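You operate a simulated robot arm through the tools that you are given. There is no shell and no other tool. Be economical: measure what you need, move in short steps, check, and stop when the job is done.

The job below is to be done with a simulated robot arm. You get a single attempt, and the scene is never put back.

Task
Put things in order on the top of the dark chest. At the end: the grey pebble from the top of the dark chest stands on top of the beige mounted print (marked "Lake"); the orange candle from the top of the dark chest stands where the grey pebble stood; the orange wooden block from the top of the dark chest stands where the button jar stood; the button jar stands where the orange candle stood; whatever was shut is shut again. Leave all else as you found it, and nothing knocked over.

It is judged by the outcome, as a careful person would: the job done as asked, and still so three seconds after it is handed in. It fails if anything else is knocked over, pushed out of place, dropped, spilled or broken.

Robot
A 6-joint arm with a two-finger gripper, fixed in place. Base frame: the origin is at the foot of the arm, x ahead of it, y to its left, z up; the work surface is at about z = 50. Units: mm, rad, N and s.
With the tool pointing down near the work surface it reaches from about 160 to 460 mm from the base axis. Its first joint turns from -1.152 to 1.152 rad. Payload 1.76 kg.
The tool frame sits at the grasp point between the pads (the TCP): z along the fingers, y along the line on which they close. The tips reach 29 mm beyond it. Largest opening 82 mm; the body of the gripper starts 58 mm behind the TCP.
Orientation is that of the tool frame in the base frame, as [roll, pitch, yaw] about the fixed x, y, z axes, in that order (R = Rz(yaw) Ry(pitch) Rx(roll)). With the fingers straight down and closing along the base's y, the tool's x points along the base's -x, its y along +y and its z along -z.

Tools
- The arm moves only by the tool play_rows. Its argument "steps" is a list of rows, each a list of 6 numbers: the shift along the base's x, y, z in mm, then the turn, a rotation vector about the base's x, y, z in rad. In form: [[dx, dy, dz, rx, ry, rz], ...]. A call has 1 to 20 rows; each row is the pose to reach, as a shift and turn from the pose commanded when the call began. "grip" is the opening, from 0 (shut) to 1 (fully open), set as the call begins (left out, the last holds). Each row takes 0.2 s and may step no farther than 50 mm and 0.15 rad from the row before; otherwise, or with a gripper value out of range, the whole call is refused. A pose out of reach is approached as far as the arm can. The call stops where the force on the tool passes 40 N (or 10 N more than at its start, if that is more) or the arm is blocked; 0.2 s more then pass. Each finger halts on what it meets, pressing with about 29 N; the grip force reading is that of the motor and also rises with nothing between the fingers. The clock runs only during rows and for 0.2 s after the last one: add rows that repeat a pose to give the fingers time. The reply holds the time, the measured pose of the TCP, the force on the tool along the base axes, the opening and the grip force, in the units named above and with some noise, with the torque about the TCP (base axes, N m) and any sound that the robot's microphone picked up, and new pictures: "show" is both (left out), scene, wrist or none.
- Cameras (640 x 400 px; columns grow to the right, rows downward): "scene" is fixed at [47.5, 320.3, 433.3]; the picture's right is [-0.85, -0.53, 0.00], its down [-0.26, 0.41, -0.88] and it looks along [0.46, -0.74, -0.48] (base axes); focal length 284 px, centre (320, 200). "wrist" rides on the gripper at [79, 4, -89] in the tool frame; the picture's right is [-0.05, 1.00, 0.00], its down [-0.71, -0.04, -0.71] and it looks along [-0.71, -0.04, 0.71] (tool axes); focal length 256 px, centre (320, 200). There is no depth. A picture from a camera that has moved, and an enlarged one, comes with that camera's place and axes in the base frame and with its lens.
- zoom(camera, box): a new picture of the part [left, top, right, bottom] of that camera's present view, enlarged. The clock stands still meanwhile.
- sign_off(): hands the job in; it is judged then, once.

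Work in short steps. Places have to be worked out from the pictures, the camera data and where the tool is seen: move nearer, look again, correct. Check each grasp and each placing, and mend what went wrong. You have 120 turns and 200 pictures in all, those below and enlarged ones among them. Open the gripper and draw the arm clear of the work before you hand the job in, unless the task says otherwise; then end with one line.

The tools are called after "Request:" as name(argument=value, ...) on one line, values as JSON. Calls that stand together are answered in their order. play_rows: Moves the arm, as the interface text tells. Its arguments: {"type":"object","properties":{"steps":{"type":"array","items":{"type":"array","items":{"type":"number"}}},"grip":{"type":"number"},"show":{"type":"string","enum":["both","scene","wrist","none"]}},"required":["steps"]} The other tools are called the same way: zoom (camera, box) takes an enlarged picture of a part of a camera's view; sign_off () hands the job in.

At the start:

```text
clock: 0.0
ee_pos: [254.1, -153.4, 312.3]
tcp_rot: [3.142, -0.002, 3.142]
force: [1.0, -0.1, 1.1]
moment: [0.02, 0.0, 0.02]
gripper_width: 82.0
grasp_force: 0.1
```

scene: 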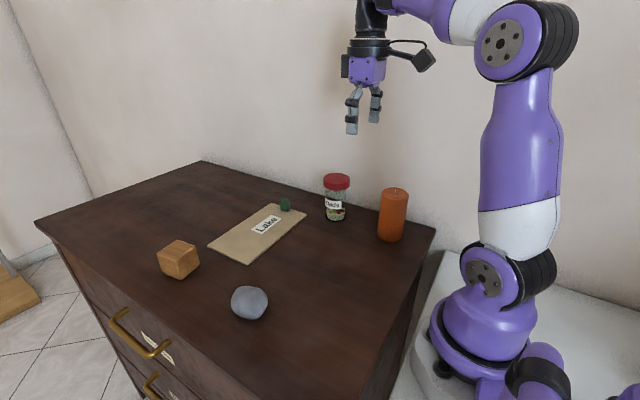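
wrist: 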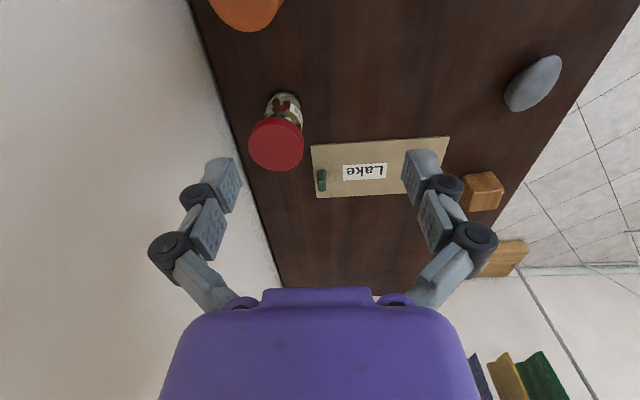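

I'll zoom first, to measure the objects accurately before I move.

Request:
zoom(camera="scene", box=[280, 150, 440, 250])

Request:
zoom(camera="scene", box=[140, 190, 320, 330])

Request:
zoom(camera="wrist", box=[200, 0, 600, 250])

```text
4.00 times, centred on (360, 200) of scene
camera zoom: at [47.5, 320.3, 433.3], right [-0.85, -0.53, 0.0], down [-0.26, 0.41, -0.88], along [0.46, -0.74, -0.48], focal length 1136 px, centre (160, 200)
```

zoom: 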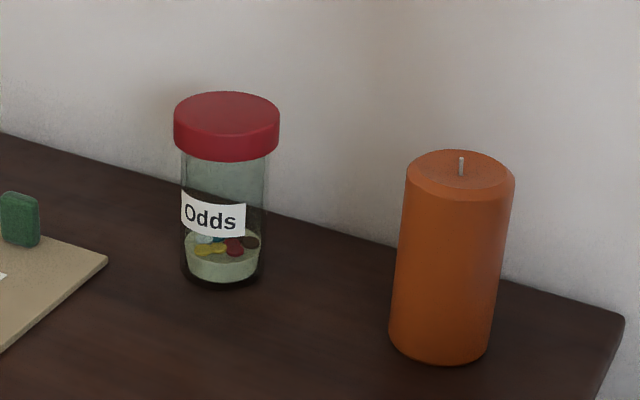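

```text
2.86 times, centred on (230, 260) of scene
camera zoom: at [47.5, 320.3, 433.3], right [-0.85, -0.53, 0.0], down [-0.26, 0.41, -0.88], along [0.46, -0.74, -0.48], focal length 812 px, centre (577, 29)
```

zoom: 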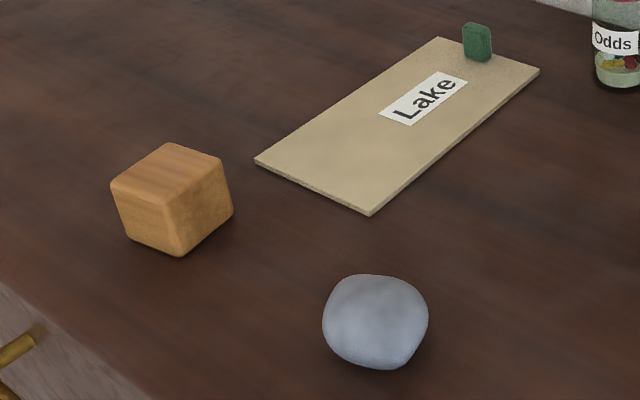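

```text
1.60 times, centred on (400, 125) of wrist
camera zoom: at [173.7, -149.1, 401.6], right [0.05, 1.0, 0.0], down [0.71, -0.04, 0.71], along [0.71, -0.04, -0.71], focal length 410 px, centre (192, 320)
```

zoom: 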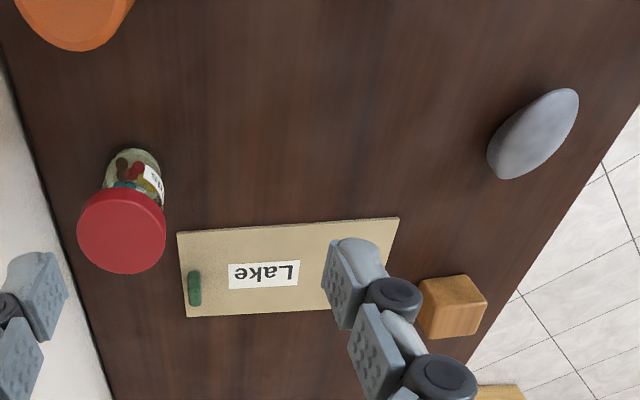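

Estimates: pebble about (314,106), candle (190,-210, Ø57, top 160), jar (333,-213, lid Ø62, top 159), block (497,107, 44 mm cube), print x 391–507, y -180..38. I'll go above the pebble and take a closer look.

Request:
play_rows(steps=[[8, 37, -15, 0, 0, 0], [17, 74, -30, 0, 0, 0], [26, 111, -45, 0, 0, 0], [35, 148, -60, 0, 0, 0], [44, 185, -75, 0, 0, 0], [52, 222, -95, 0, 0, 0], [60, 259, -112, 0, 0, 0], [60, 259, -112, 0, 0, 0]], grip=1)

```text
clock: 1.8
ee_pos: [314.6, 105.9, 198.5]
tcp_rot: [-3.141, 0.0, -3.141]
force: [-0.3, 0.4, 0.6]
moment: [-0.02, 0.0, 0.02]
gripper_width: 82.4
grasp_force: 0.1
camera wrist: at [234.2, 110.1, 288.6], right [0.05, 1.0, 0.0], down [0.71, -0.04, 0.71], along [0.71, -0.04, -0.71], focal length 256 px, centre (320, 200)
```

scene: 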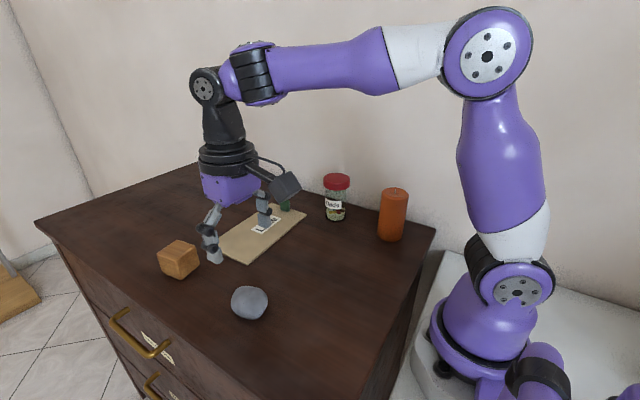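
wrist: 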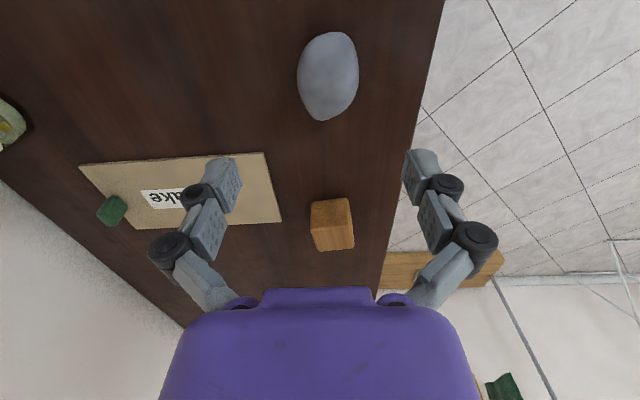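

Both cameras put the pebble at about (308,112), some 50 mm wide along y and near 48 mm tall. I'll descend around it with the gripper open.

Request:
play_rows(steps=[[-6, 7, -40, 0, 0, 0], [-6, 7, -75, 0, 0, 0], [-6, 7, -100, 0, 0, 0], [-6, 7, -115, 0, 0, 0], [-6, 7, -115, 0, 0, 0]])

```text
clock: 3.0
ee_pos: [307.4, 112.8, 83.7]
tcp_rot: [-3.141, 0.0, -3.141]
force: [1.1, -0.1, 0.0]
moment: [0.0, 0.01, 0.0]
gripper_width: 81.9
grasp_force: 0.0
camera wrist: at [226.9, 117.5, 174.1], right [0.05, 1.0, 0.0], down [0.71, -0.04, 0.71], along [0.71, -0.04, -0.71], focal length 256 px, centre (320, 200)
```

scene: 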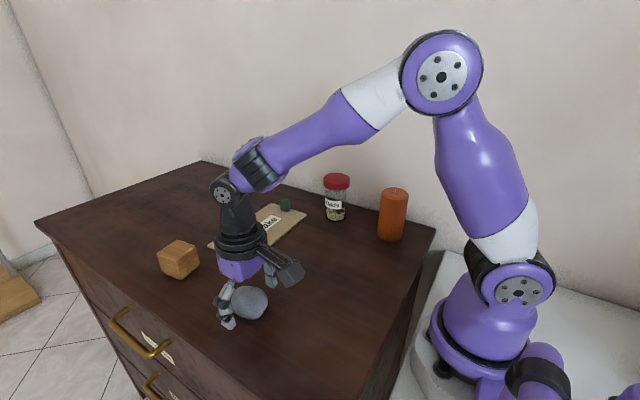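
wrist: 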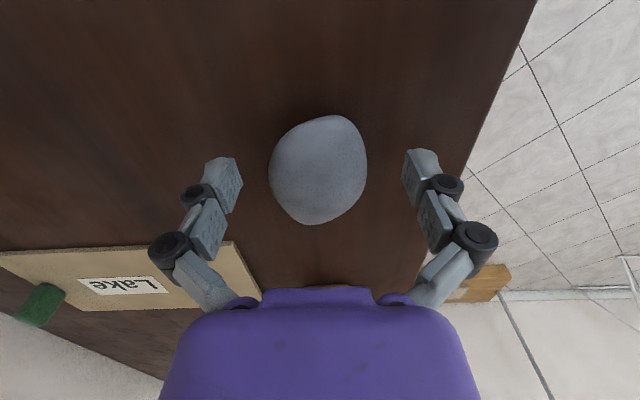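

The pebble is centred between the fingers, so I'll close on it and lift a little to test the grip.

Request:
play_rows(steps=[[0, 0, 0, 0, 0, 0], [0, 0, 0, 0, 0, 0], [0, 0, 0, 0, 0, 0], [0, 0, 15, 0, 0, 0], [0, 0, 30, 0, 0, 0], [0, 0, 30, 0, 0, 0]], grip=0)

```text
clock: 4.4
ee_pos: [307.2, 112.5, 115.2]
tcp_rot: [-3.139, 0.001, 3.141]
force: [-0.5, -0.8, 0.9]
moment: [0.02, -0.02, 0.02]
gripper_width: 0.2
grasp_force: 29.3
camera wrist: at [227.5, 116.9, 204.7], right [0.05, 1.0, 0.0], down [0.71, -0.04, 0.71], along [0.71, -0.04, -0.71], focal length 256 px, centre (320, 200)
```

scene: 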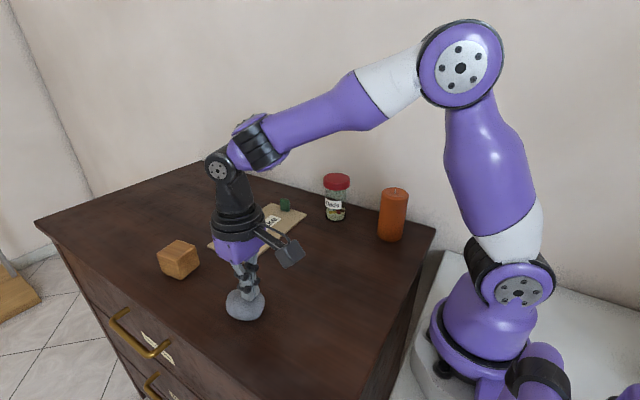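
wrist: 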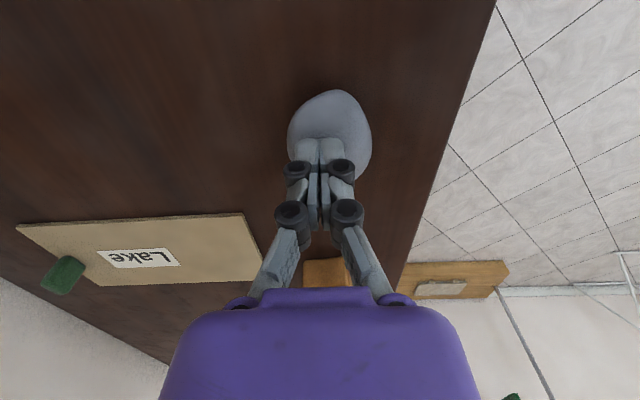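

The fingers slid up over the pebble and closed on nothing. I'll rise, open, and look again.

Request:
play_rows(steps=[[0, 0, 40, 0, 0, 0], [0, 0, 80, 0, 0, 0], [0, 0, 80, 0, 0, 0]], grip=1, show="wrist")

Request:
zoom(camera="scene", box=[200, 260, 300, 340])

```text
clock: 5.2
ee_pos: [306.5, 111.5, 196.7]
tcp_rot: [-3.14, 0.001, 3.141]
force: [-0.6, 0.1, -0.5]
moment: [0.03, -0.01, -0.01]
gripper_width: 82.0
grasp_force: 0.0
camera wrist: at [226.7, 115.9, 286.3], right [0.05, 1.0, 0.0], down [0.71, -0.04, 0.71], along [0.71, -0.04, -0.71], focal length 256 px, centre (320, 200)
```

wrist: 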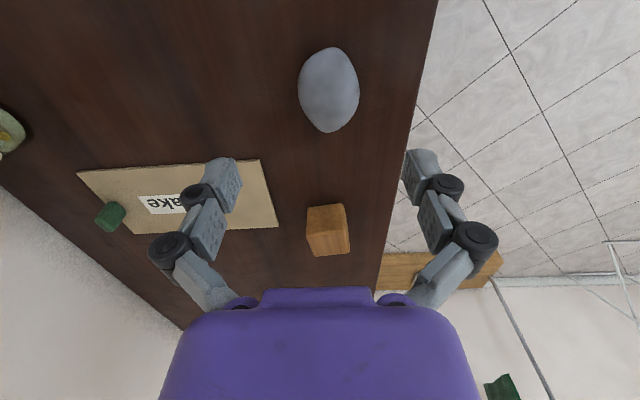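

```text
5.00 times, centred on (250, 300) of scene
camera zoom: at [47.5, 320.3, 433.3], right [-0.85, -0.53, 0.0], down [-0.26, 0.41, -0.88], along [0.46, -0.74, -0.48], focal length 1420 px, centre (670, -300)
```

zoom: 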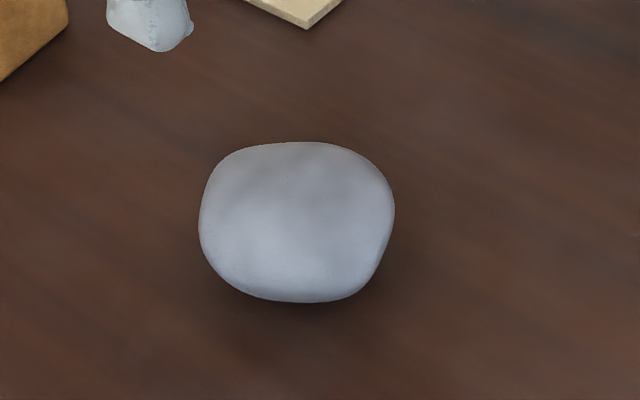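

The pebble is flatter than I assumed, about 24 mm high, and has shifted a few mm to about (317,117). I'll come down again lower and better centred, and check just above it.

Request:
play_rows(steps=[[9, 5, -40, 0, 0, 0], [9, 5, -80, 0, 0, 0], [9, 5, -100, 0, 0, 0], [9, 5, -100, 0, 0, 0]], show="wrist")

```text
clock: 6.2
ee_pos: [318.2, 117.3, 93.9]
tcp_rot: [-3.141, 0.0, 3.14]
force: [-0.3, 0.1, -0.2]
moment: [0.02, -0.03, -0.01]
gripper_width: 82.0
grasp_force: 0.0
camera wrist: at [237.0, 121.9, 184.3], right [0.05, 1.0, 0.0], down [0.71, -0.04, 0.71], along [0.71, -0.04, -0.71], focal length 256 px, centre (320, 200)
```

wrist: 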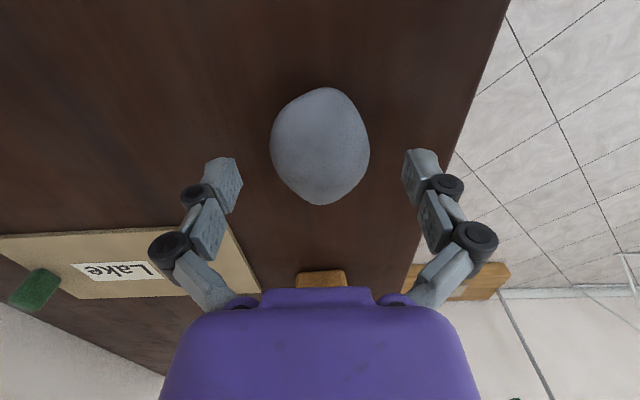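

Centred. I'll descend slowly until the tips nearly touch the top.

Request:
play_rows(steps=[[-1, 0, -6, 0, 0, 0], [-1, 0, -11, 0, 0, 0], [-1, 0, -14, 0, 0, 0], [-1, 0, -14, 0, 0, 0]], show="none")

```text
clock: 7.2
ee_pos: [316.1, 117.8, 79.3]
tcp_rot: [-3.139, 0.0, 3.141]
force: [-0.1, -0.3, -0.9]
moment: [0.0, -0.05, 0.0]
gripper_width: 81.7
grasp_force: 0.0
```

There's no contact and the tips are around z=50–51. I'll close now.

Request:
play_rows(steps=[[0, 0, 0, 0, 0, 0], [0, 0, 0, 0, 0, 0], [0, 0, 0, 0, 0, 0]], grip=0)

```text
clock: 8.0
ee_pos: [316.5, 118.3, 81.4]
tcp_rot: [-3.14, 0.003, 3.141]
force: [1.3, 0.5, 18.9]
moment: [-0.01, -0.04, -0.02]
gripper_width: 45.8
grasp_force: 29.0
camera wrist: at [236.1, 122.9, 171.1], right [0.05, 1.0, 0.0], down [0.7, -0.04, 0.71], along [0.71, -0.04, -0.7], focal length 256 px, centre (320, 200)
```

scene: 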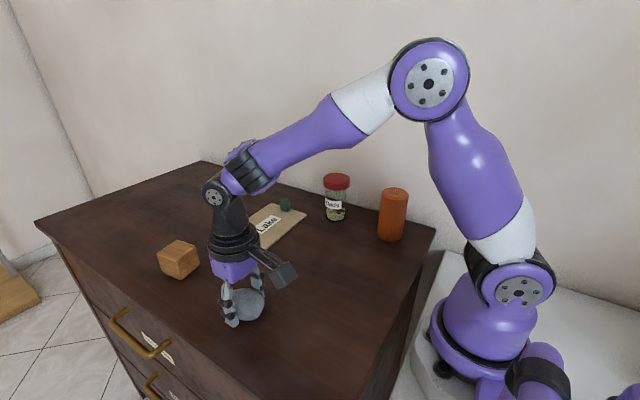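
wrist: 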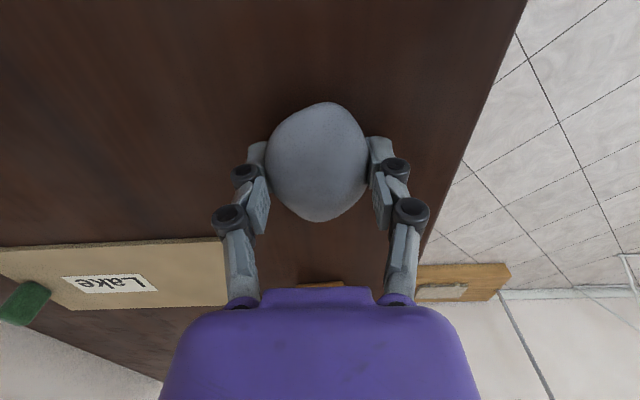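

The gripper is holding at 46 mm. I'll lift slowly to test it.

Request:
play_rows(steps=[[0, 0, 3, 0, 0, 0], [0, 0, 8, 0, 0, 0], [0, 0, 15, 0, 0, 0], [0, 0, 25, 0, 0, 0], [0, 0, 25, 0, 0, 0]])

```text
clock: 9.2
ee_pos: [316.2, 117.0, 105.3]
tcp_rot: [-3.139, 0.0, -3.141]
force: [0.1, 0.9, -2.0]
moment: [-0.02, -0.01, -0.02]
gripper_width: 45.8
grasp_force: 29.0
camera wrist: at [235.9, 122.1, 195.1], right [0.05, 1.0, 0.0], down [0.71, -0.04, 0.71], along [0.71, -0.04, -0.71], focal length 256 px, centre (320, 200)
```

scene: 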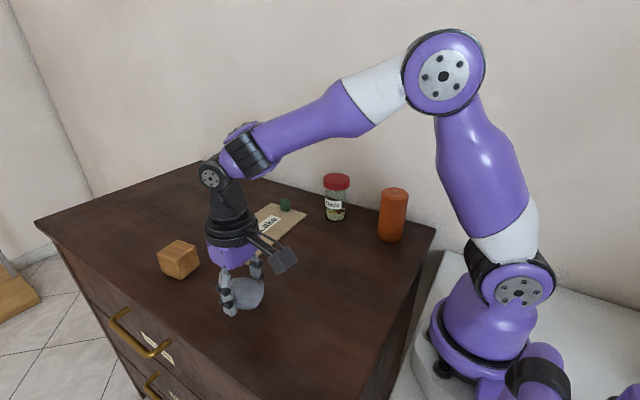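
wrist: 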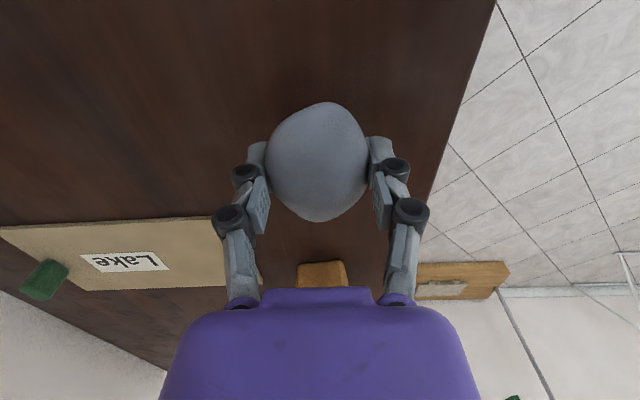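

The pebble is held. I'll carry it over the near part of the print, between its left edge and the label.

Request:
play_rows(steps=[[0, 0, 30, 0, 0, 0], [20, -20, 50, 0, 0, 0], [50, -50, 50, 0, 0, 0], [80, -80, 50, 0, 0, 0], [100, -110, 50, 0, 0, 0], [115, -125, 50, 0, 0, 0], [115, -125, 50, 0, 0, 0]])

```text
clock: 10.8
ee_pos: [431.7, -8.4, 154.5]
tcp_rot: [-3.14, -0.002, 3.141]
force: [-0.7, 0.0, -0.9]
moment: [-0.01, -0.03, -0.01]
gripper_width: 45.8
grasp_force: 29.0
camera wrist: at [351.4, -4.8, 245.1], right [0.05, 1.0, 0.0], down [0.71, -0.04, 0.71], along [0.71, -0.04, -0.71], focal length 256 px, centre (320, 200)
```

scene: 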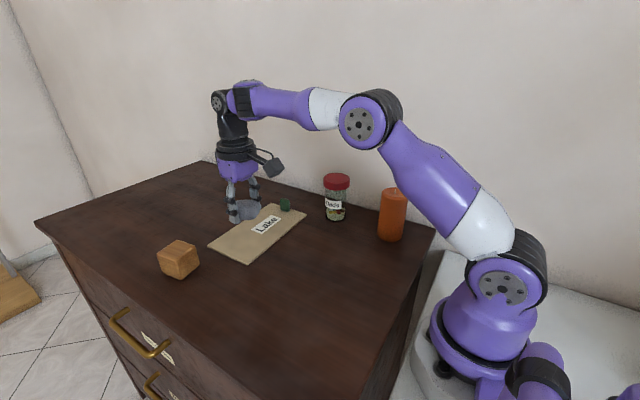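
wrist: 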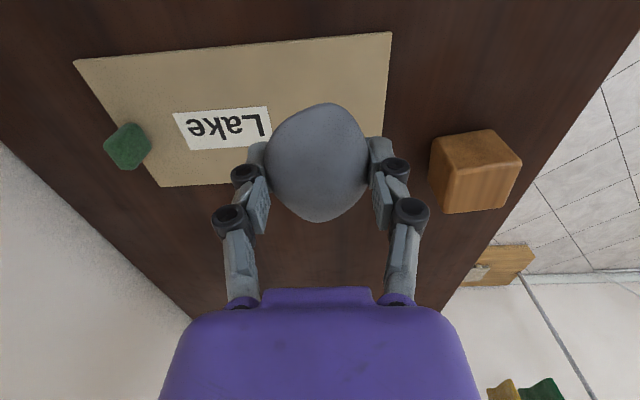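

The print spans x≈393–510 and y≈-178..38, with the label's near end at y≈-50. I'll lower at (446,-3) towards contact.

Request:
play_rows(steps=[[14, 5, -20, 0, 0, 0], [14, 5, -45, 0, 0, 0], [14, 5, -60, 0, 0, 0], [14, 5, -64, 0, 0, 0], [14, 5, -64, 0, 0, 0]])

```text
clock: 12.0
ee_pos: [445.3, -3.2, 92.3]
tcp_rot: [-3.139, 0.0, -3.14]
force: [0.1, 0.0, -1.1]
moment: [-0.01, 0.0, 0.0]
gripper_width: 46.1
grasp_force: 28.6
camera wrist: at [365.0, 1.7, 181.3], right [0.05, 1.0, 0.0], down [0.71, -0.04, 0.71], along [0.71, -0.04, -0.71], focal length 256 px, centre (320, 200)
```

scene: 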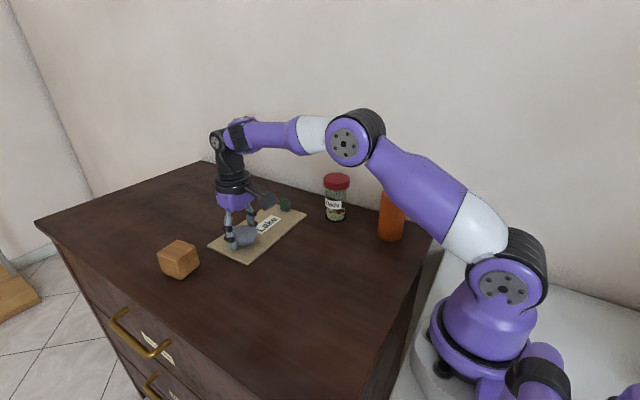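
wrist: 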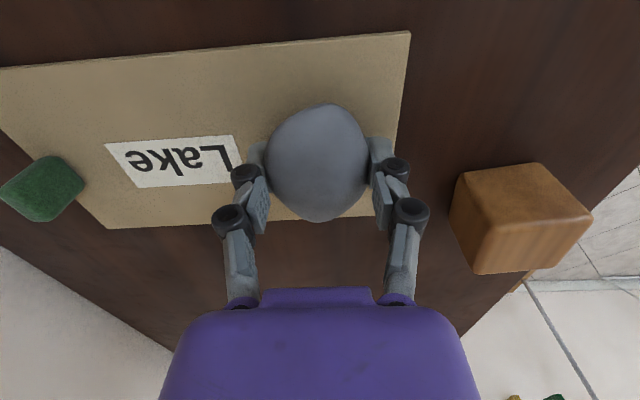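

The position looks good. I'll lower the last few mm in small steps.

Request:
play_rows(steps=[[0, 0, -2, 0, 0, 0], [0, 0, -4, 0, 0, 0], [0, 0, -5, 0, 0, 0], [0, 0, -5, 0, 0, 0]], show="none")

```text
clock: 13.0
ee_pos: [445.1, -3.0, 87.7]
tcp_rot: [-3.141, 0.001, -3.141]
force: [-1.1, -0.3, 1.9]
moment: [0.0, -0.02, 0.01]
gripper_width: 45.9
grasp_force: 28.6
```

Request:
play_rows(steps=[[0, 0, -1, 0, 0, 0], [0, 0, -2, 0, 0, 0], [0, 0, -2, 0, 0, 0]], show="none")

```text
clock: 13.8
ee_pos: [445.5, -2.5, 86.1]
tcp_rot: [-3.14, 0.006, 3.141]
force: [-1.2, -1.3, 21.5]
moment: [-0.05, -0.06, 0.01]
gripper_width: 46.0
grasp_force: 28.3
```

The force has risen to 21 N, so it is in contact. I'll ease up 1 mm, open gently, and rise.

Request:
play_rows(steps=[[0, 0, 1, 0, 0, 0], [0, 0, 1, 0, 0, 0]], show="none")

Request:
play_rows(steps=[[0, 0, 0, 0, 0, 0], [0, 0, 0, 0, 0, 0], [0, 0, 15, 0, 0, 0], [0, 0, 40, 0, 0, 0], [0, 0, 80, 0, 0, 0], [0, 0, 120, 0, 0, 0], [0, 0, 120, 0, 0, 0]], grip=0.85)

```text
clock: 14.4
ee_pos: [445.1, -1.9, 85.1]
tcp_rot: [-3.139, 0.003, -3.141]
force: [1.9, 0.0, 15.8]
moment: [-0.03, -0.27, -0.01]
gripper_width: 46.0
grasp_force: 29.5
```

```text
clock: 16.0
ee_pos: [441.7, -4.2, 204.7]
tcp_rot: [-3.14, -0.002, -3.141]
force: [-0.6, 0.1, -0.3]
moment: [0.0, 0.0, 0.04]
gripper_width: 69.5
grasp_force: 0.1
out of reach, approached as far as the arm can: row 6
camera wrist: at [362.6, 0.5, 294.7], right [0.05, 1.0, 0.0], down [0.71, -0.04, 0.71], along [0.71, -0.04, -0.71], focal length 256 px, centre (320, 200)
```

scene: 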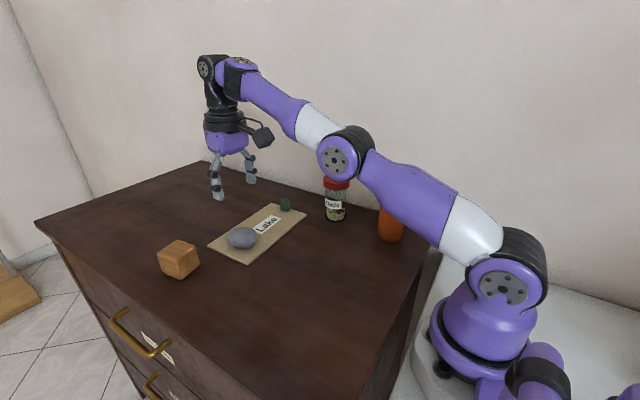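
wrist: 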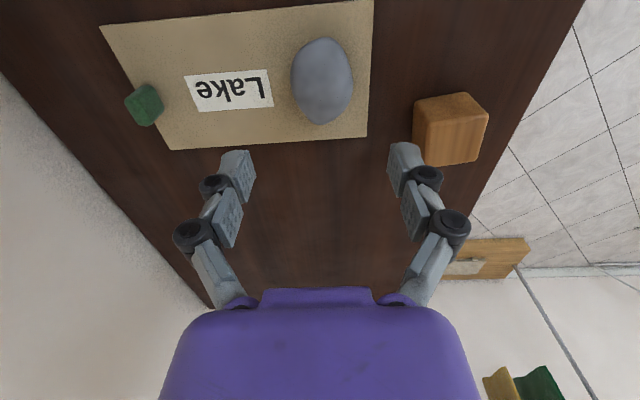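

The pebble sits well on the print. Next I'll go above the candle at (190,-210).

Request:
play_rows(steps=[[-32, -26, 10, 0, 0, 0], [-64, -52, 20, 0, 0, 0], [-96, -78, 30, 0, 0, 0], [-128, -104, 30, 0, 0, 0], [-160, -130, 30, 0, 0, 0], [-192, -156, 30, 0, 0, 0], [-224, -182, 30, 0, 0, 0], [-252, -206, 30, 0, 0, 0], [-252, -206, 30, 0, 0, 0]], grip=1)

```text
clock: 18.0
ee_pos: [197.1, -213.9, 254.8]
tcp_rot: [-3.14, 0.0, -3.141]
force: [-0.4, -0.6, -0.8]
moment: [-0.01, 0.01, 0.0]
gripper_width: 82.2
grasp_force: 0.0
out of reach, approached as far as the arm can: row 5, 6, 7, 8, 9
camera wrist: at [116.9, -209.9, 344.4], right [0.05, 1.0, 0.0], down [0.71, -0.04, 0.71], along [0.71, -0.04, -0.71], focal length 256 px, centre (320, 200)
```

scene: 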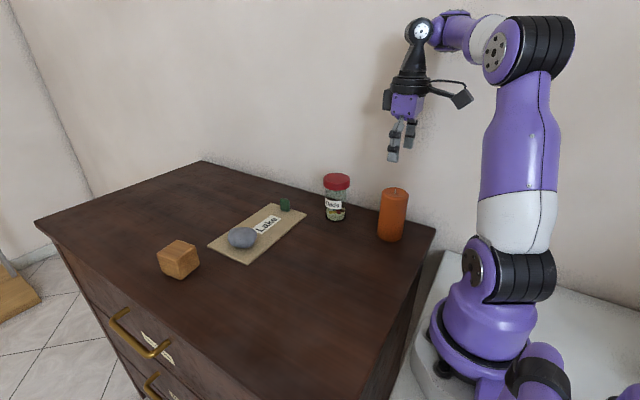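
wrist: 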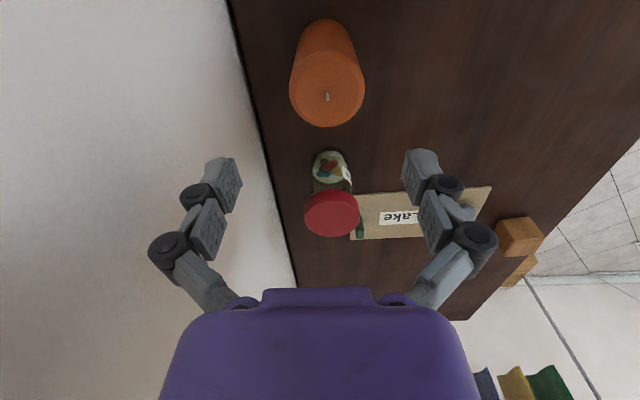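

By the wrist view the candle is at about (192,-209). I'll hold for a moment to see whether the arm settles.

Request:
play_rows(steps=[[0, 0, 0, 0, 0, 0], [0, 0, 0, 0, 0, 0]], show="none")

```text
clock: 18.6
ee_pos: [198.2, -214.1, 254.2]
tcp_rot: [-3.141, -0.001, 3.141]
force: [-0.8, 0.6, 0.3]
moment: [-0.01, 0.02, -0.04]
gripper_width: 81.9
grasp_force: 0.0
```

It has settled. I'll move over the candle axis to z≈200, with the tips just above its top.

Request:
play_rows(steps=[[-3, 2, -20, 0, 0, 0], [-6, 4, -40, 0, 0, 0], [-6, 4, -54, 0, 0, 0], [-6, 4, -54, 0, 0, 0]])

```text
clock: 19.6
ee_pos: [209.0, -231.1, 244.8]
tcp_rot: [3.14, -0.001, -3.141]
force: [0.0, 0.5, 0.9]
moment: [-0.06, 0.01, -0.01]
gripper_width: 82.0
grasp_force: 0.1
out of reach, approached as far as the arm can: row 1, 2, 3
camera wrist: at [130.1, -225.9, 335.0], right [0.05, 1.0, 0.0], down [0.71, -0.04, 0.71], along [0.7, -0.04, -0.71], focal length 256 px, centre (320, 200)
```

scene: 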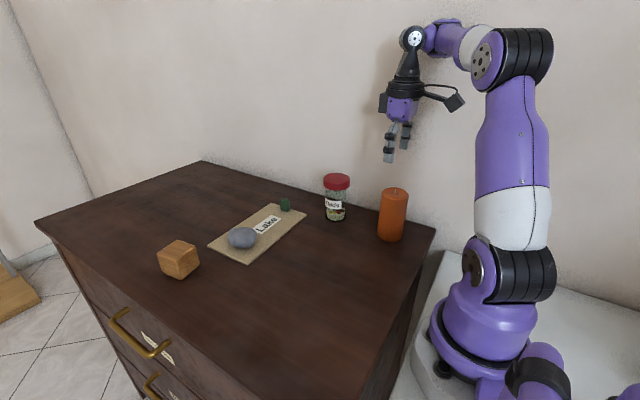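
wrist: 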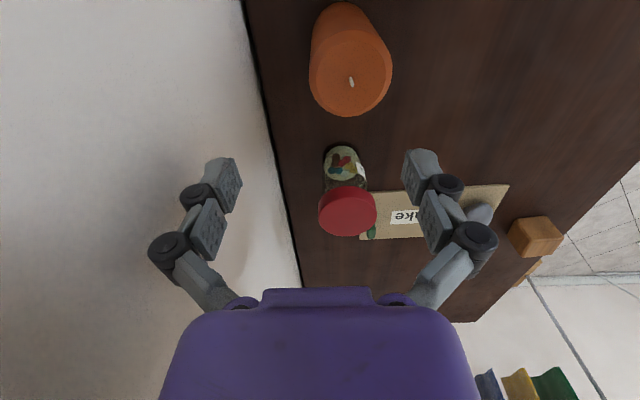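

The arm seems blocked by a joint limit with this yaw. I'll turn the tool about 0.75 rad towards the radial direction and then retry.

Request:
play_rows(steps=[[0, 5, 5, 0, 0, -0.14], [0, 5, 5, 0, 0, -0.28], [0, 5, 5, 0, 0, -0.42], [0, 5, 5, 0, 0, -0.56], [0, 5, 5, 0, 0, -0.7], [0, 5, 5, 0, 0, -0.8], [0, 5, 5, 0, 0, -0.8]], show="none")

Request:
play_rows(steps=[[-6, 8, -10, 0, 0, 0], [-12, 15, -20, 0, 0, 0], [-17, 20, -30, 0, 0, 0], [-17, 20, -40, 0, 0, 0], [-17, 20, -40, 0, 0, 0]])

```text
clock: 21.2
ee_pos: [186.4, -198.9, 188.4]
tcp_rot: [-3.139, 0.0, 2.34]
force: [-0.4, -0.5, 0.1]
moment: [0.04, -0.01, 0.01]
gripper_width: 81.8
grasp_force: 0.0
out of reach, approached as far as the arm can: row 1, 2, 3, 4
```

```text
clock: 22.4
ee_pos: [170.0, -179.6, 148.3]
tcp_rot: [-3.139, -0.001, 2.343]
force: [0.1, 0.1, -0.5]
moment: [0.01, -0.04, 0.0]
gripper_width: 81.9
grasp_force: 0.1
camera wrist: at [116.8, -119.5, 236.8], right [0.75, 0.66, 0.0], down [0.47, -0.53, 0.71], along [0.46, -0.53, -0.71], focal length 256 px, centre (320, 200)
```

scene: 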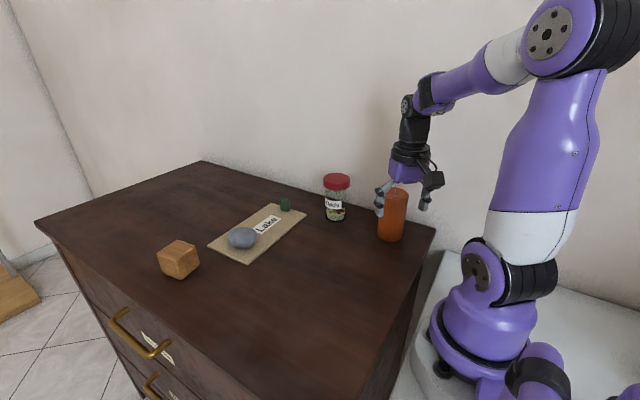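
wrist: 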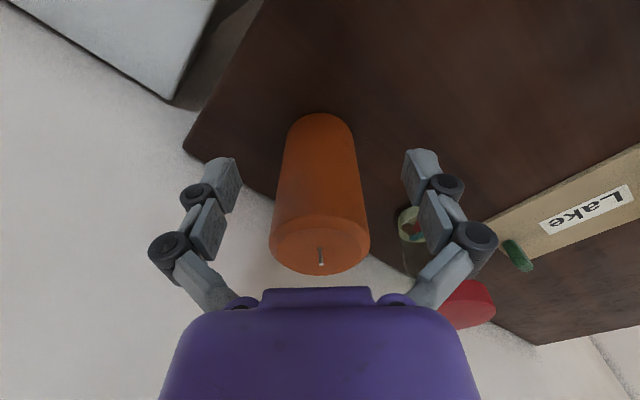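

The turn freed the arm, and it then moved past my aim, though without contact. The candle at (193,-209) now lies straight ahead between the fingers. I'll advance onto its axis and go down to z≈120.

Request:
play_rows(steps=[[8, -10, 0, 0, 0, 0], [16, -20, 0, 0, 0, 0], [23, -29, 0, 0, 0, 0], [23, -29, -15, 0, 0, 0], [23, -29, -28, 0, 0, 0], [23, -29, -28, 0, 0, 0]])

```text
clock: 23.8
ee_pos: [193.6, -208.4, 119.9]
tcp_rot: [-3.139, 0.0, 2.341]
force: [-0.2, -0.6, 0.1]
moment: [-0.03, 0.02, 0.01]
gripper_width: 82.0
grasp_force: 0.2
camera wrist: at [139.8, -149.0, 209.3], right [0.75, 0.66, 0.0], down [0.47, -0.53, 0.71], along [0.46, -0.53, -0.71], focal length 256 px, centre (320, 200)
```

scene: 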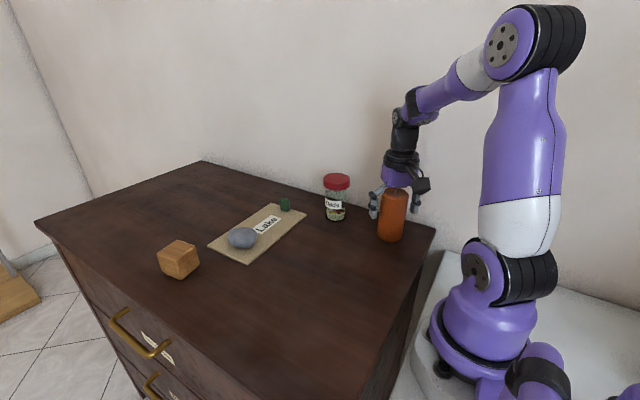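
wrist: 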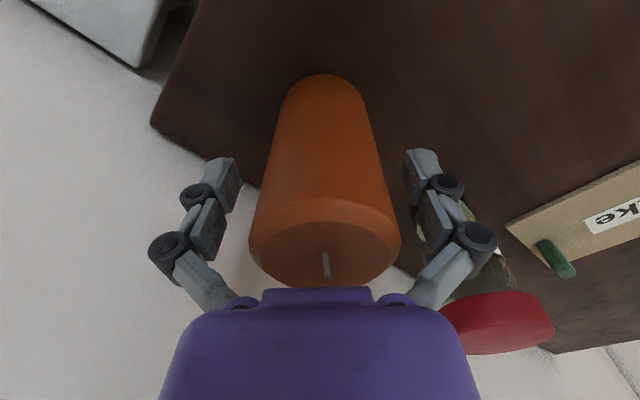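

The candle is centred between the fingers, so I'll close and do a slight test lift.

Request:
play_rows(steps=[[0, 0, 0, 0, 0, 0], [0, 0, 0, 0, 0, 0], [0, 0, 3, 0, 0, 0], [0, 0, 10, 0, 0, 0], [0, 0, 10, 0, 0, 0]], grip=0)

```text
clock: 25.0
ee_pos: [193.5, -209.7, 127.4]
tcp_rot: [-3.14, -0.001, 2.342]
force: [0.2, 0.6, -2.8]
moment: [0.01, 0.0, 0.01]
gripper_width: 54.9
grasp_force: 29.4
camera wrist: at [139.8, -149.2, 218.6], right [0.75, 0.66, 0.0], down [0.47, -0.53, 0.71], along [0.46, -0.53, -0.71], focal length 256 px, centre (320, 200)
```

scene: 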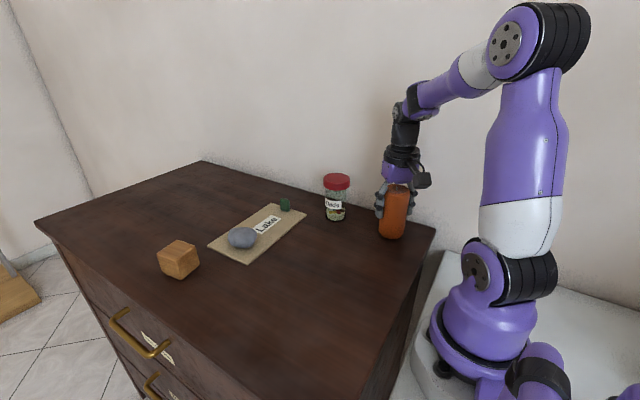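
wrist: 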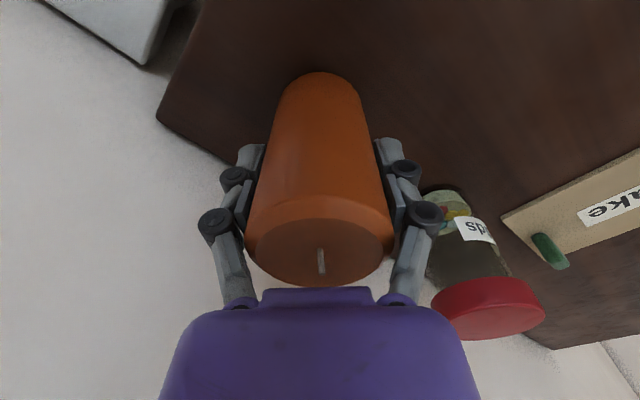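

The candle is held. I'll lift it 50 mm and swing it over to the pebble's old place at about (314.5,109.5), turning the yaw back on the way.

Request:
play_rows(steps=[[0, 0, 25, 0, 0, 0], [0, 0, 50, 0, 0, 0], [10, 30, 50, 0, 0, 0.08], [22, 61, 50, 0, 0, 0.16], [34, 93, 50, 0, 0, 0.24], [46, 125, 50, 0, 0, 0.32], [58, 157, 50, 0, 0, 0.4], [70, 189, 50, 0, 0, 0.48], [82, 221, 50, 0, 0, 0.56], [94, 253, 50, 0, 0, 0.64], [106, 285, 50, 0, 0, 0.72], [115, 305, 50, 0, 0, 0.8], [121, 318, 50, 0, 0, 0.8], [121, 318, 50, 0, 0, 0.8]])

```text
clock: 28.0
ee_pos: [313.1, 110.5, 180.2]
tcp_rot: [-3.139, 0.001, -3.14]
force: [-0.1, -0.8, -2.3]
moment: [0.01, 0.01, 0.01]
gripper_width: 54.7
grasp_force: 29.3
camera wrist: at [233.1, 115.3, 269.2], right [0.05, 1.0, 0.0], down [0.71, -0.04, 0.71], along [0.71, -0.04, -0.71], focal length 256 px, centre (320, 200)
```

scene: 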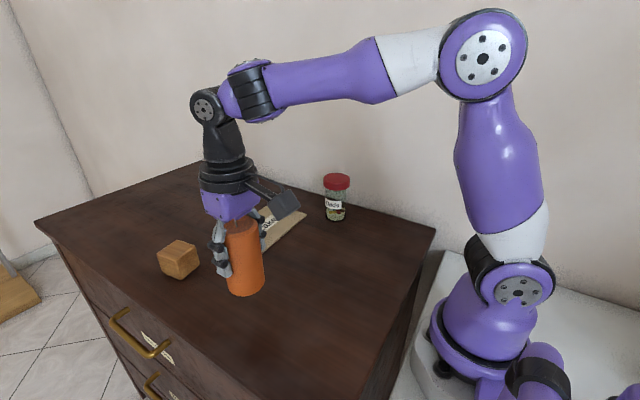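
wrist: 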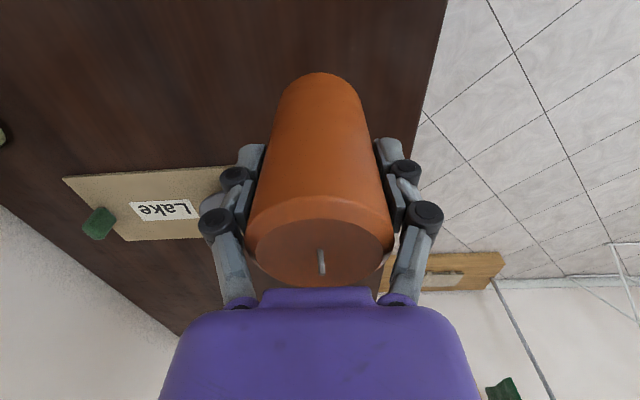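

It is in position. I'll lower it to just above the top and then into contact.

Request:
play_rows(steps=[[1, -1, -25, 0, 0, 0], [1, -1, -45, 0, 0, 0], [1, -1, -55, 0, 0, 0], [1, -1, -58, 0, 0, 0], [1, -1, -58, 0, 0, 0]], show="scene")

```text
clock: 29.2
ee_pos: [313.5, 109.6, 121.0]
tcp_rot: [-3.141, 0.002, 3.141]
force: [-4.0, -1.0, 7.5]
moment: [-0.03, -0.03, 0.01]
gripper_width: 54.6
grasp_force: 28.6
```

scene: 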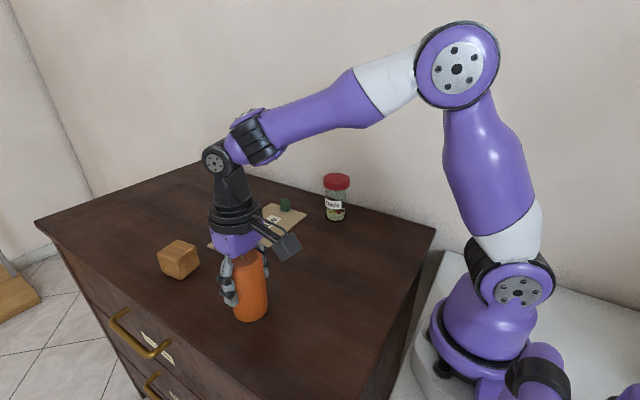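

The force shows contact, and the base sits where the pebble was in the scene view. I'll open and go straight up.

Request:
play_rows(steps=[[0, 0, 0, 0, 0, 0], [0, 0, 0, 0, 0, 0], [0, 0, 20, 0, 0, 0], [0, 0, 50, 0, 0, 0], [0, 0, 90, 0, 0, 0], [0, 0, 110, 0, 0, 0], [0, 0, 110, 0, 0, 0]], grip=1)

```text
clock: 30.8
ee_pos: [313.1, 109.9, 230.5]
tcp_rot: [-3.139, -0.002, 3.141]
force: [-0.3, 0.8, -0.3]
moment: [0.01, 0.02, -0.02]
gripper_width: 81.9
grasp_force: 0.0
camera wrist: at [233.1, 114.0, 320.5], right [0.05, 1.0, 0.0], down [0.71, -0.04, 0.71], along [0.71, -0.04, -0.71], focal length 256 px, centre (320, 200)
```

scene: 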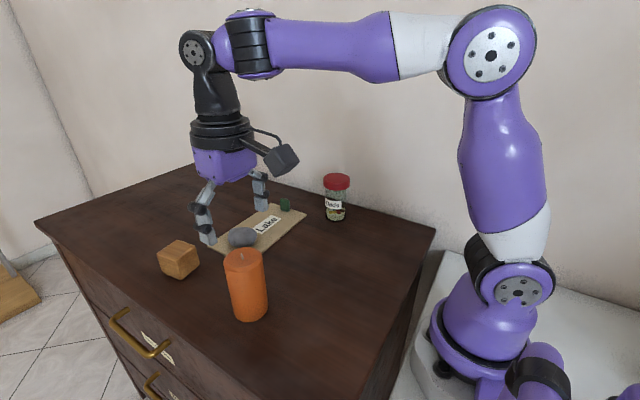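
wrist: 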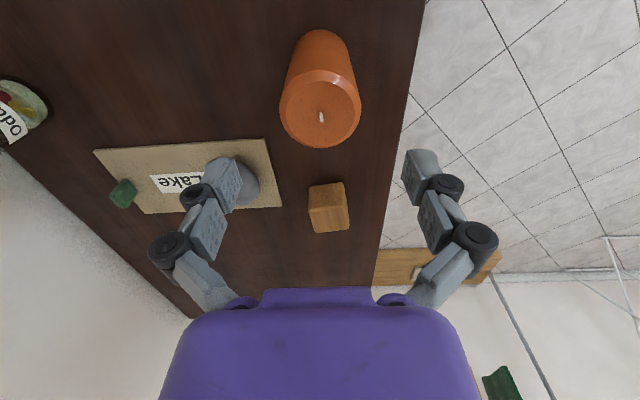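

The candle stands in place. Next I'll move over towards the jar at z≈230, turning the yaw by -0.6.

Request:
play_rows(steps=[[0, -36, 0, 0, 0, -0.08], [0, -74, 0, 0, 0, -0.16], [0, -112, 0, 0, 0, -0.24], [0, -150, 0, 0, 0, -0.32], [0, -188, 0, 0, 0, -0.4], [0, -226, 0, 0, 0, -0.48], [5, -264, 0, 0, 0, -0.56], [10, -300, 0, 0, 0, -0.6], [10, -310, 0, 0, 0, -0.6], [10, -310, 0, 0, 0, -0.6]])

```text
clock: 33.0
ee_pos: [324.5, -203.4, 230.3]
tcp_rot: [3.141, -0.001, 2.542]
force: [0.4, 0.2, -0.9]
moment: [0.0, -0.03, 0.0]
gripper_width: 82.0
grasp_force: 0.1
camera wrist: at [259.7, -154.5, 320.4], right [0.61, 0.79, 0.0], down [0.56, -0.43, 0.71], along [0.56, -0.43, -0.71], focal length 256 px, centre (320, 200)
```

scene: 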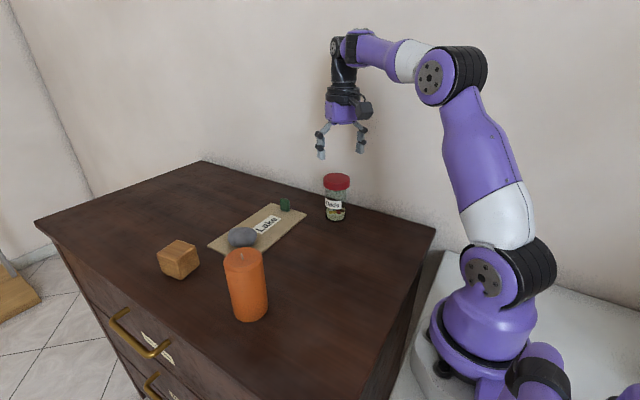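
wrist: 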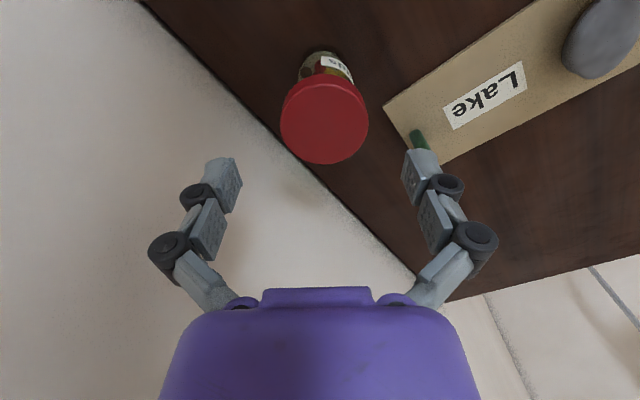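

The jar lid is at about (330,-204 to -210). I'll lower to tips just above the lid and recheck.

Request:
play_rows(steps=[[5, -3, -20, 0, 0, 0], [5, -3, -32, 0, 0, 0], [5, -3, -32, 0, 0, 0]])

Request:
zoom(camera="scene", box=[290, 120, 390, 240])

```text
clock: 33.8
ee_pos: [331.6, -206.4, 200.3]
tcp_rot: [-3.141, 0.0, 2.541]
force: [0.3, 0.4, 0.1]
moment: [0.0, -0.03, -0.01]
gripper_width: 82.1
grasp_force: 0.0
camera wrist: at [266.1, -157.7, 289.5], right [0.61, 0.79, 0.0], down [0.56, -0.43, 0.71], along [0.56, -0.43, -0.71], focal length 256 px, centre (320, 200)
```

scene: 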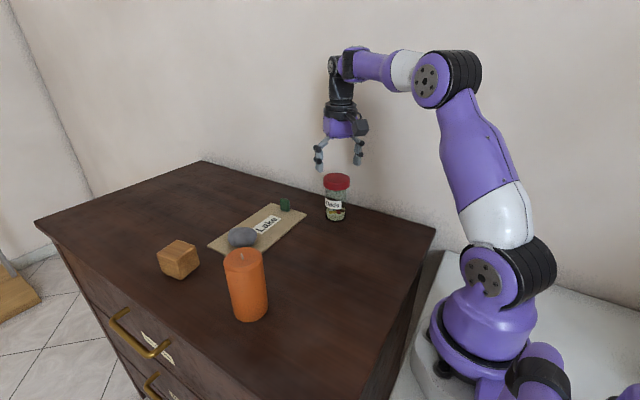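
wrist: 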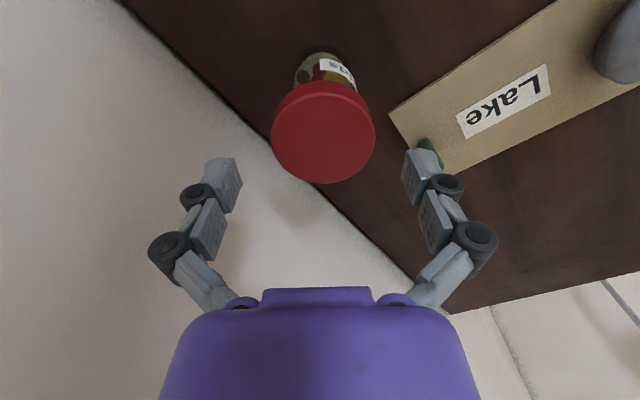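

```text
3.33 times, centred on (340, 180) of scene
camera zoom: at [47.5, 320.3, 433.3], right [-0.85, -0.53, 0.0], down [-0.26, 0.41, -0.88], along [0.46, -0.74, -0.48], focal length 947 px, centre (253, 267)
```

zoom: 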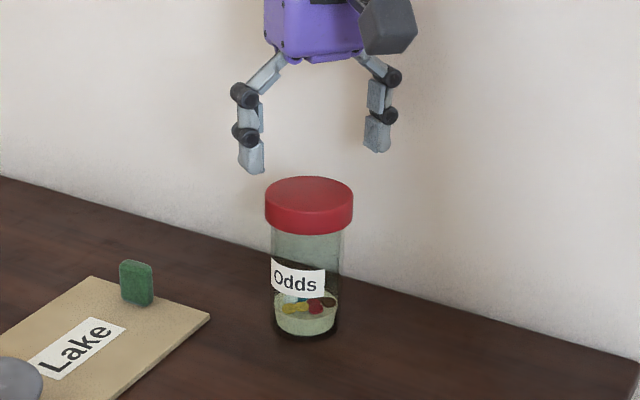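

Centred within about 1.5 mm. I'll lower so the pads are level with the lid, at TCP z≈146.

Request:
play_rows(steps=[[1, -1, -15, 0, 0, 0], [1, -1, -30, 0, 0, 0], [1, -1, -45, 0, 0, 0], [1, -1, -53, 0, 0, 0], [1, -1, -53, 0, 0, 0]])

Request:
zoom(camera="scene", box=[290, 120, 390, 240])

```text
clock: 35.0
ee_pos: [330.5, -205.6, 146.5]
tcp_rot: [-3.139, 0.0, 2.542]
force: [-0.1, 0.3, 0.7]
moment: [0.0, -0.01, -0.02]
gripper_width: 81.8
grasp_force: 0.1
camera wrist: at [266.8, -157.5, 235.9], right [0.61, 0.79, 0.0], down [0.56, -0.43, 0.71], along [0.56, -0.43, -0.71], focal length 256 px, centre (320, 200)
```

scene: 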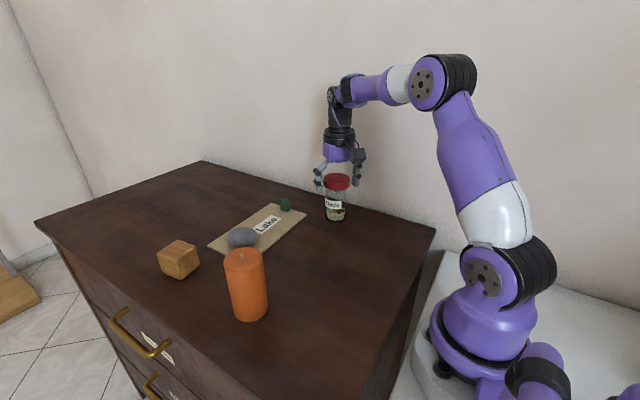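
wrist: 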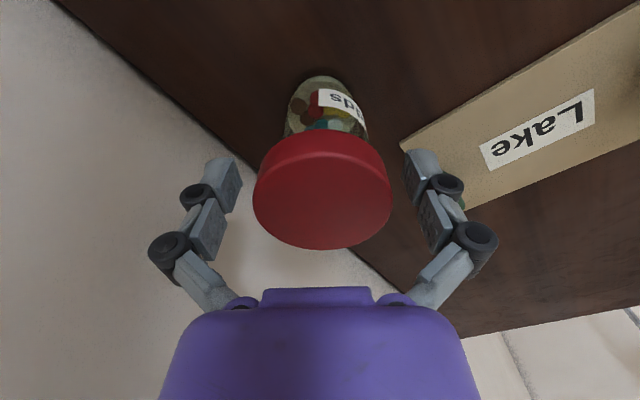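

```text
3.33 times, centred on (340, 180) of scene
camera zoom: at [47.5, 320.3, 433.3], right [-0.85, -0.53, 0.0], down [-0.26, 0.41, -0.88], along [0.46, -0.74, -0.48], focal length 947 px, centre (253, 267)
```

zoom: 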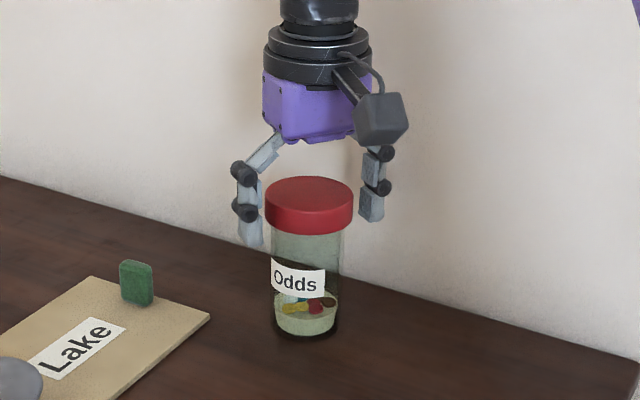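

Aligned, with the lid between the pads. I'll close and lift just a few mm to check that jar and lid come up together.

Request:
play_rows(steps=[[0, 0, 0, 0, 0, 0], [0, 0, 0, 0, 0, 0], [0, 0, 2, 0, 0, 0], [0, 0, 6, 0, 0, 0], [0, 0, 6, 0, 0, 0]], grip=0)

Request:
zoom(camera="scene", box=[290, 120, 390, 240])

```text
clock: 36.2
ee_pos: [330.9, -206.0, 152.5]
tcp_rot: [-3.141, -0.002, 2.541]
force: [0.0, -1.5, -0.6]
moment: [0.01, 0.0, -0.02]
gripper_width: 57.6
grasp_force: 28.8
camera wrist: at [267.2, -157.1, 242.1], right [0.61, 0.79, 0.0], down [0.56, -0.43, 0.71], along [0.56, -0.43, -0.71], focal length 256 px, centre (320, 200)
```

scene: 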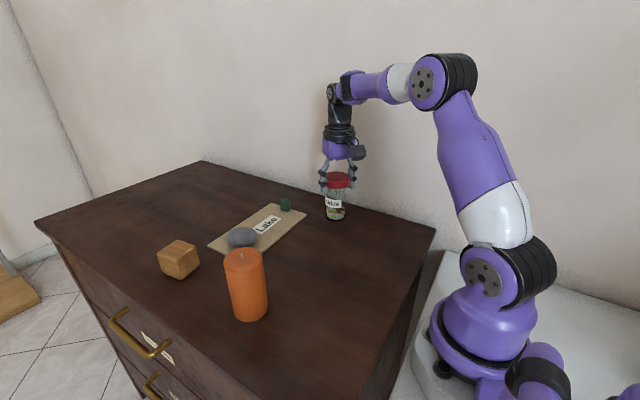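
wrist: 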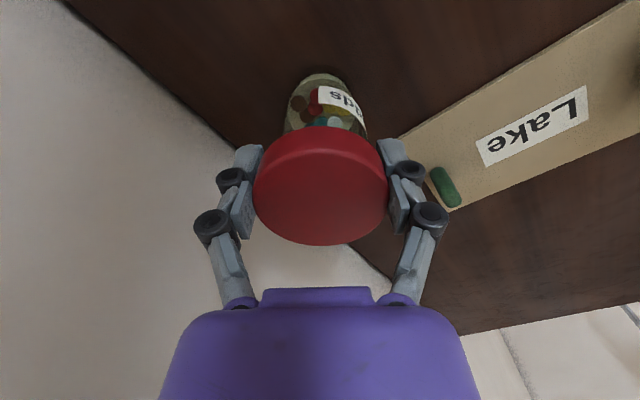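

```text
3.33 times, centred on (340, 180) of scene
camera zoom: at [47.5, 320.3, 433.3], right [-0.85, -0.53, 0.0], down [-0.26, 0.41, -0.88], along [0.46, -0.74, -0.48], focal length 947 px, centre (253, 267)
```

zoom: 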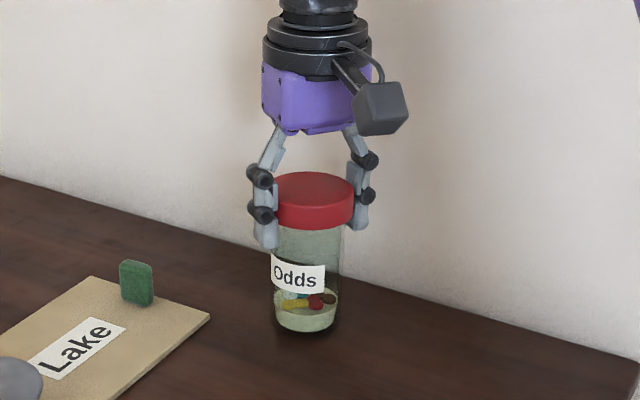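

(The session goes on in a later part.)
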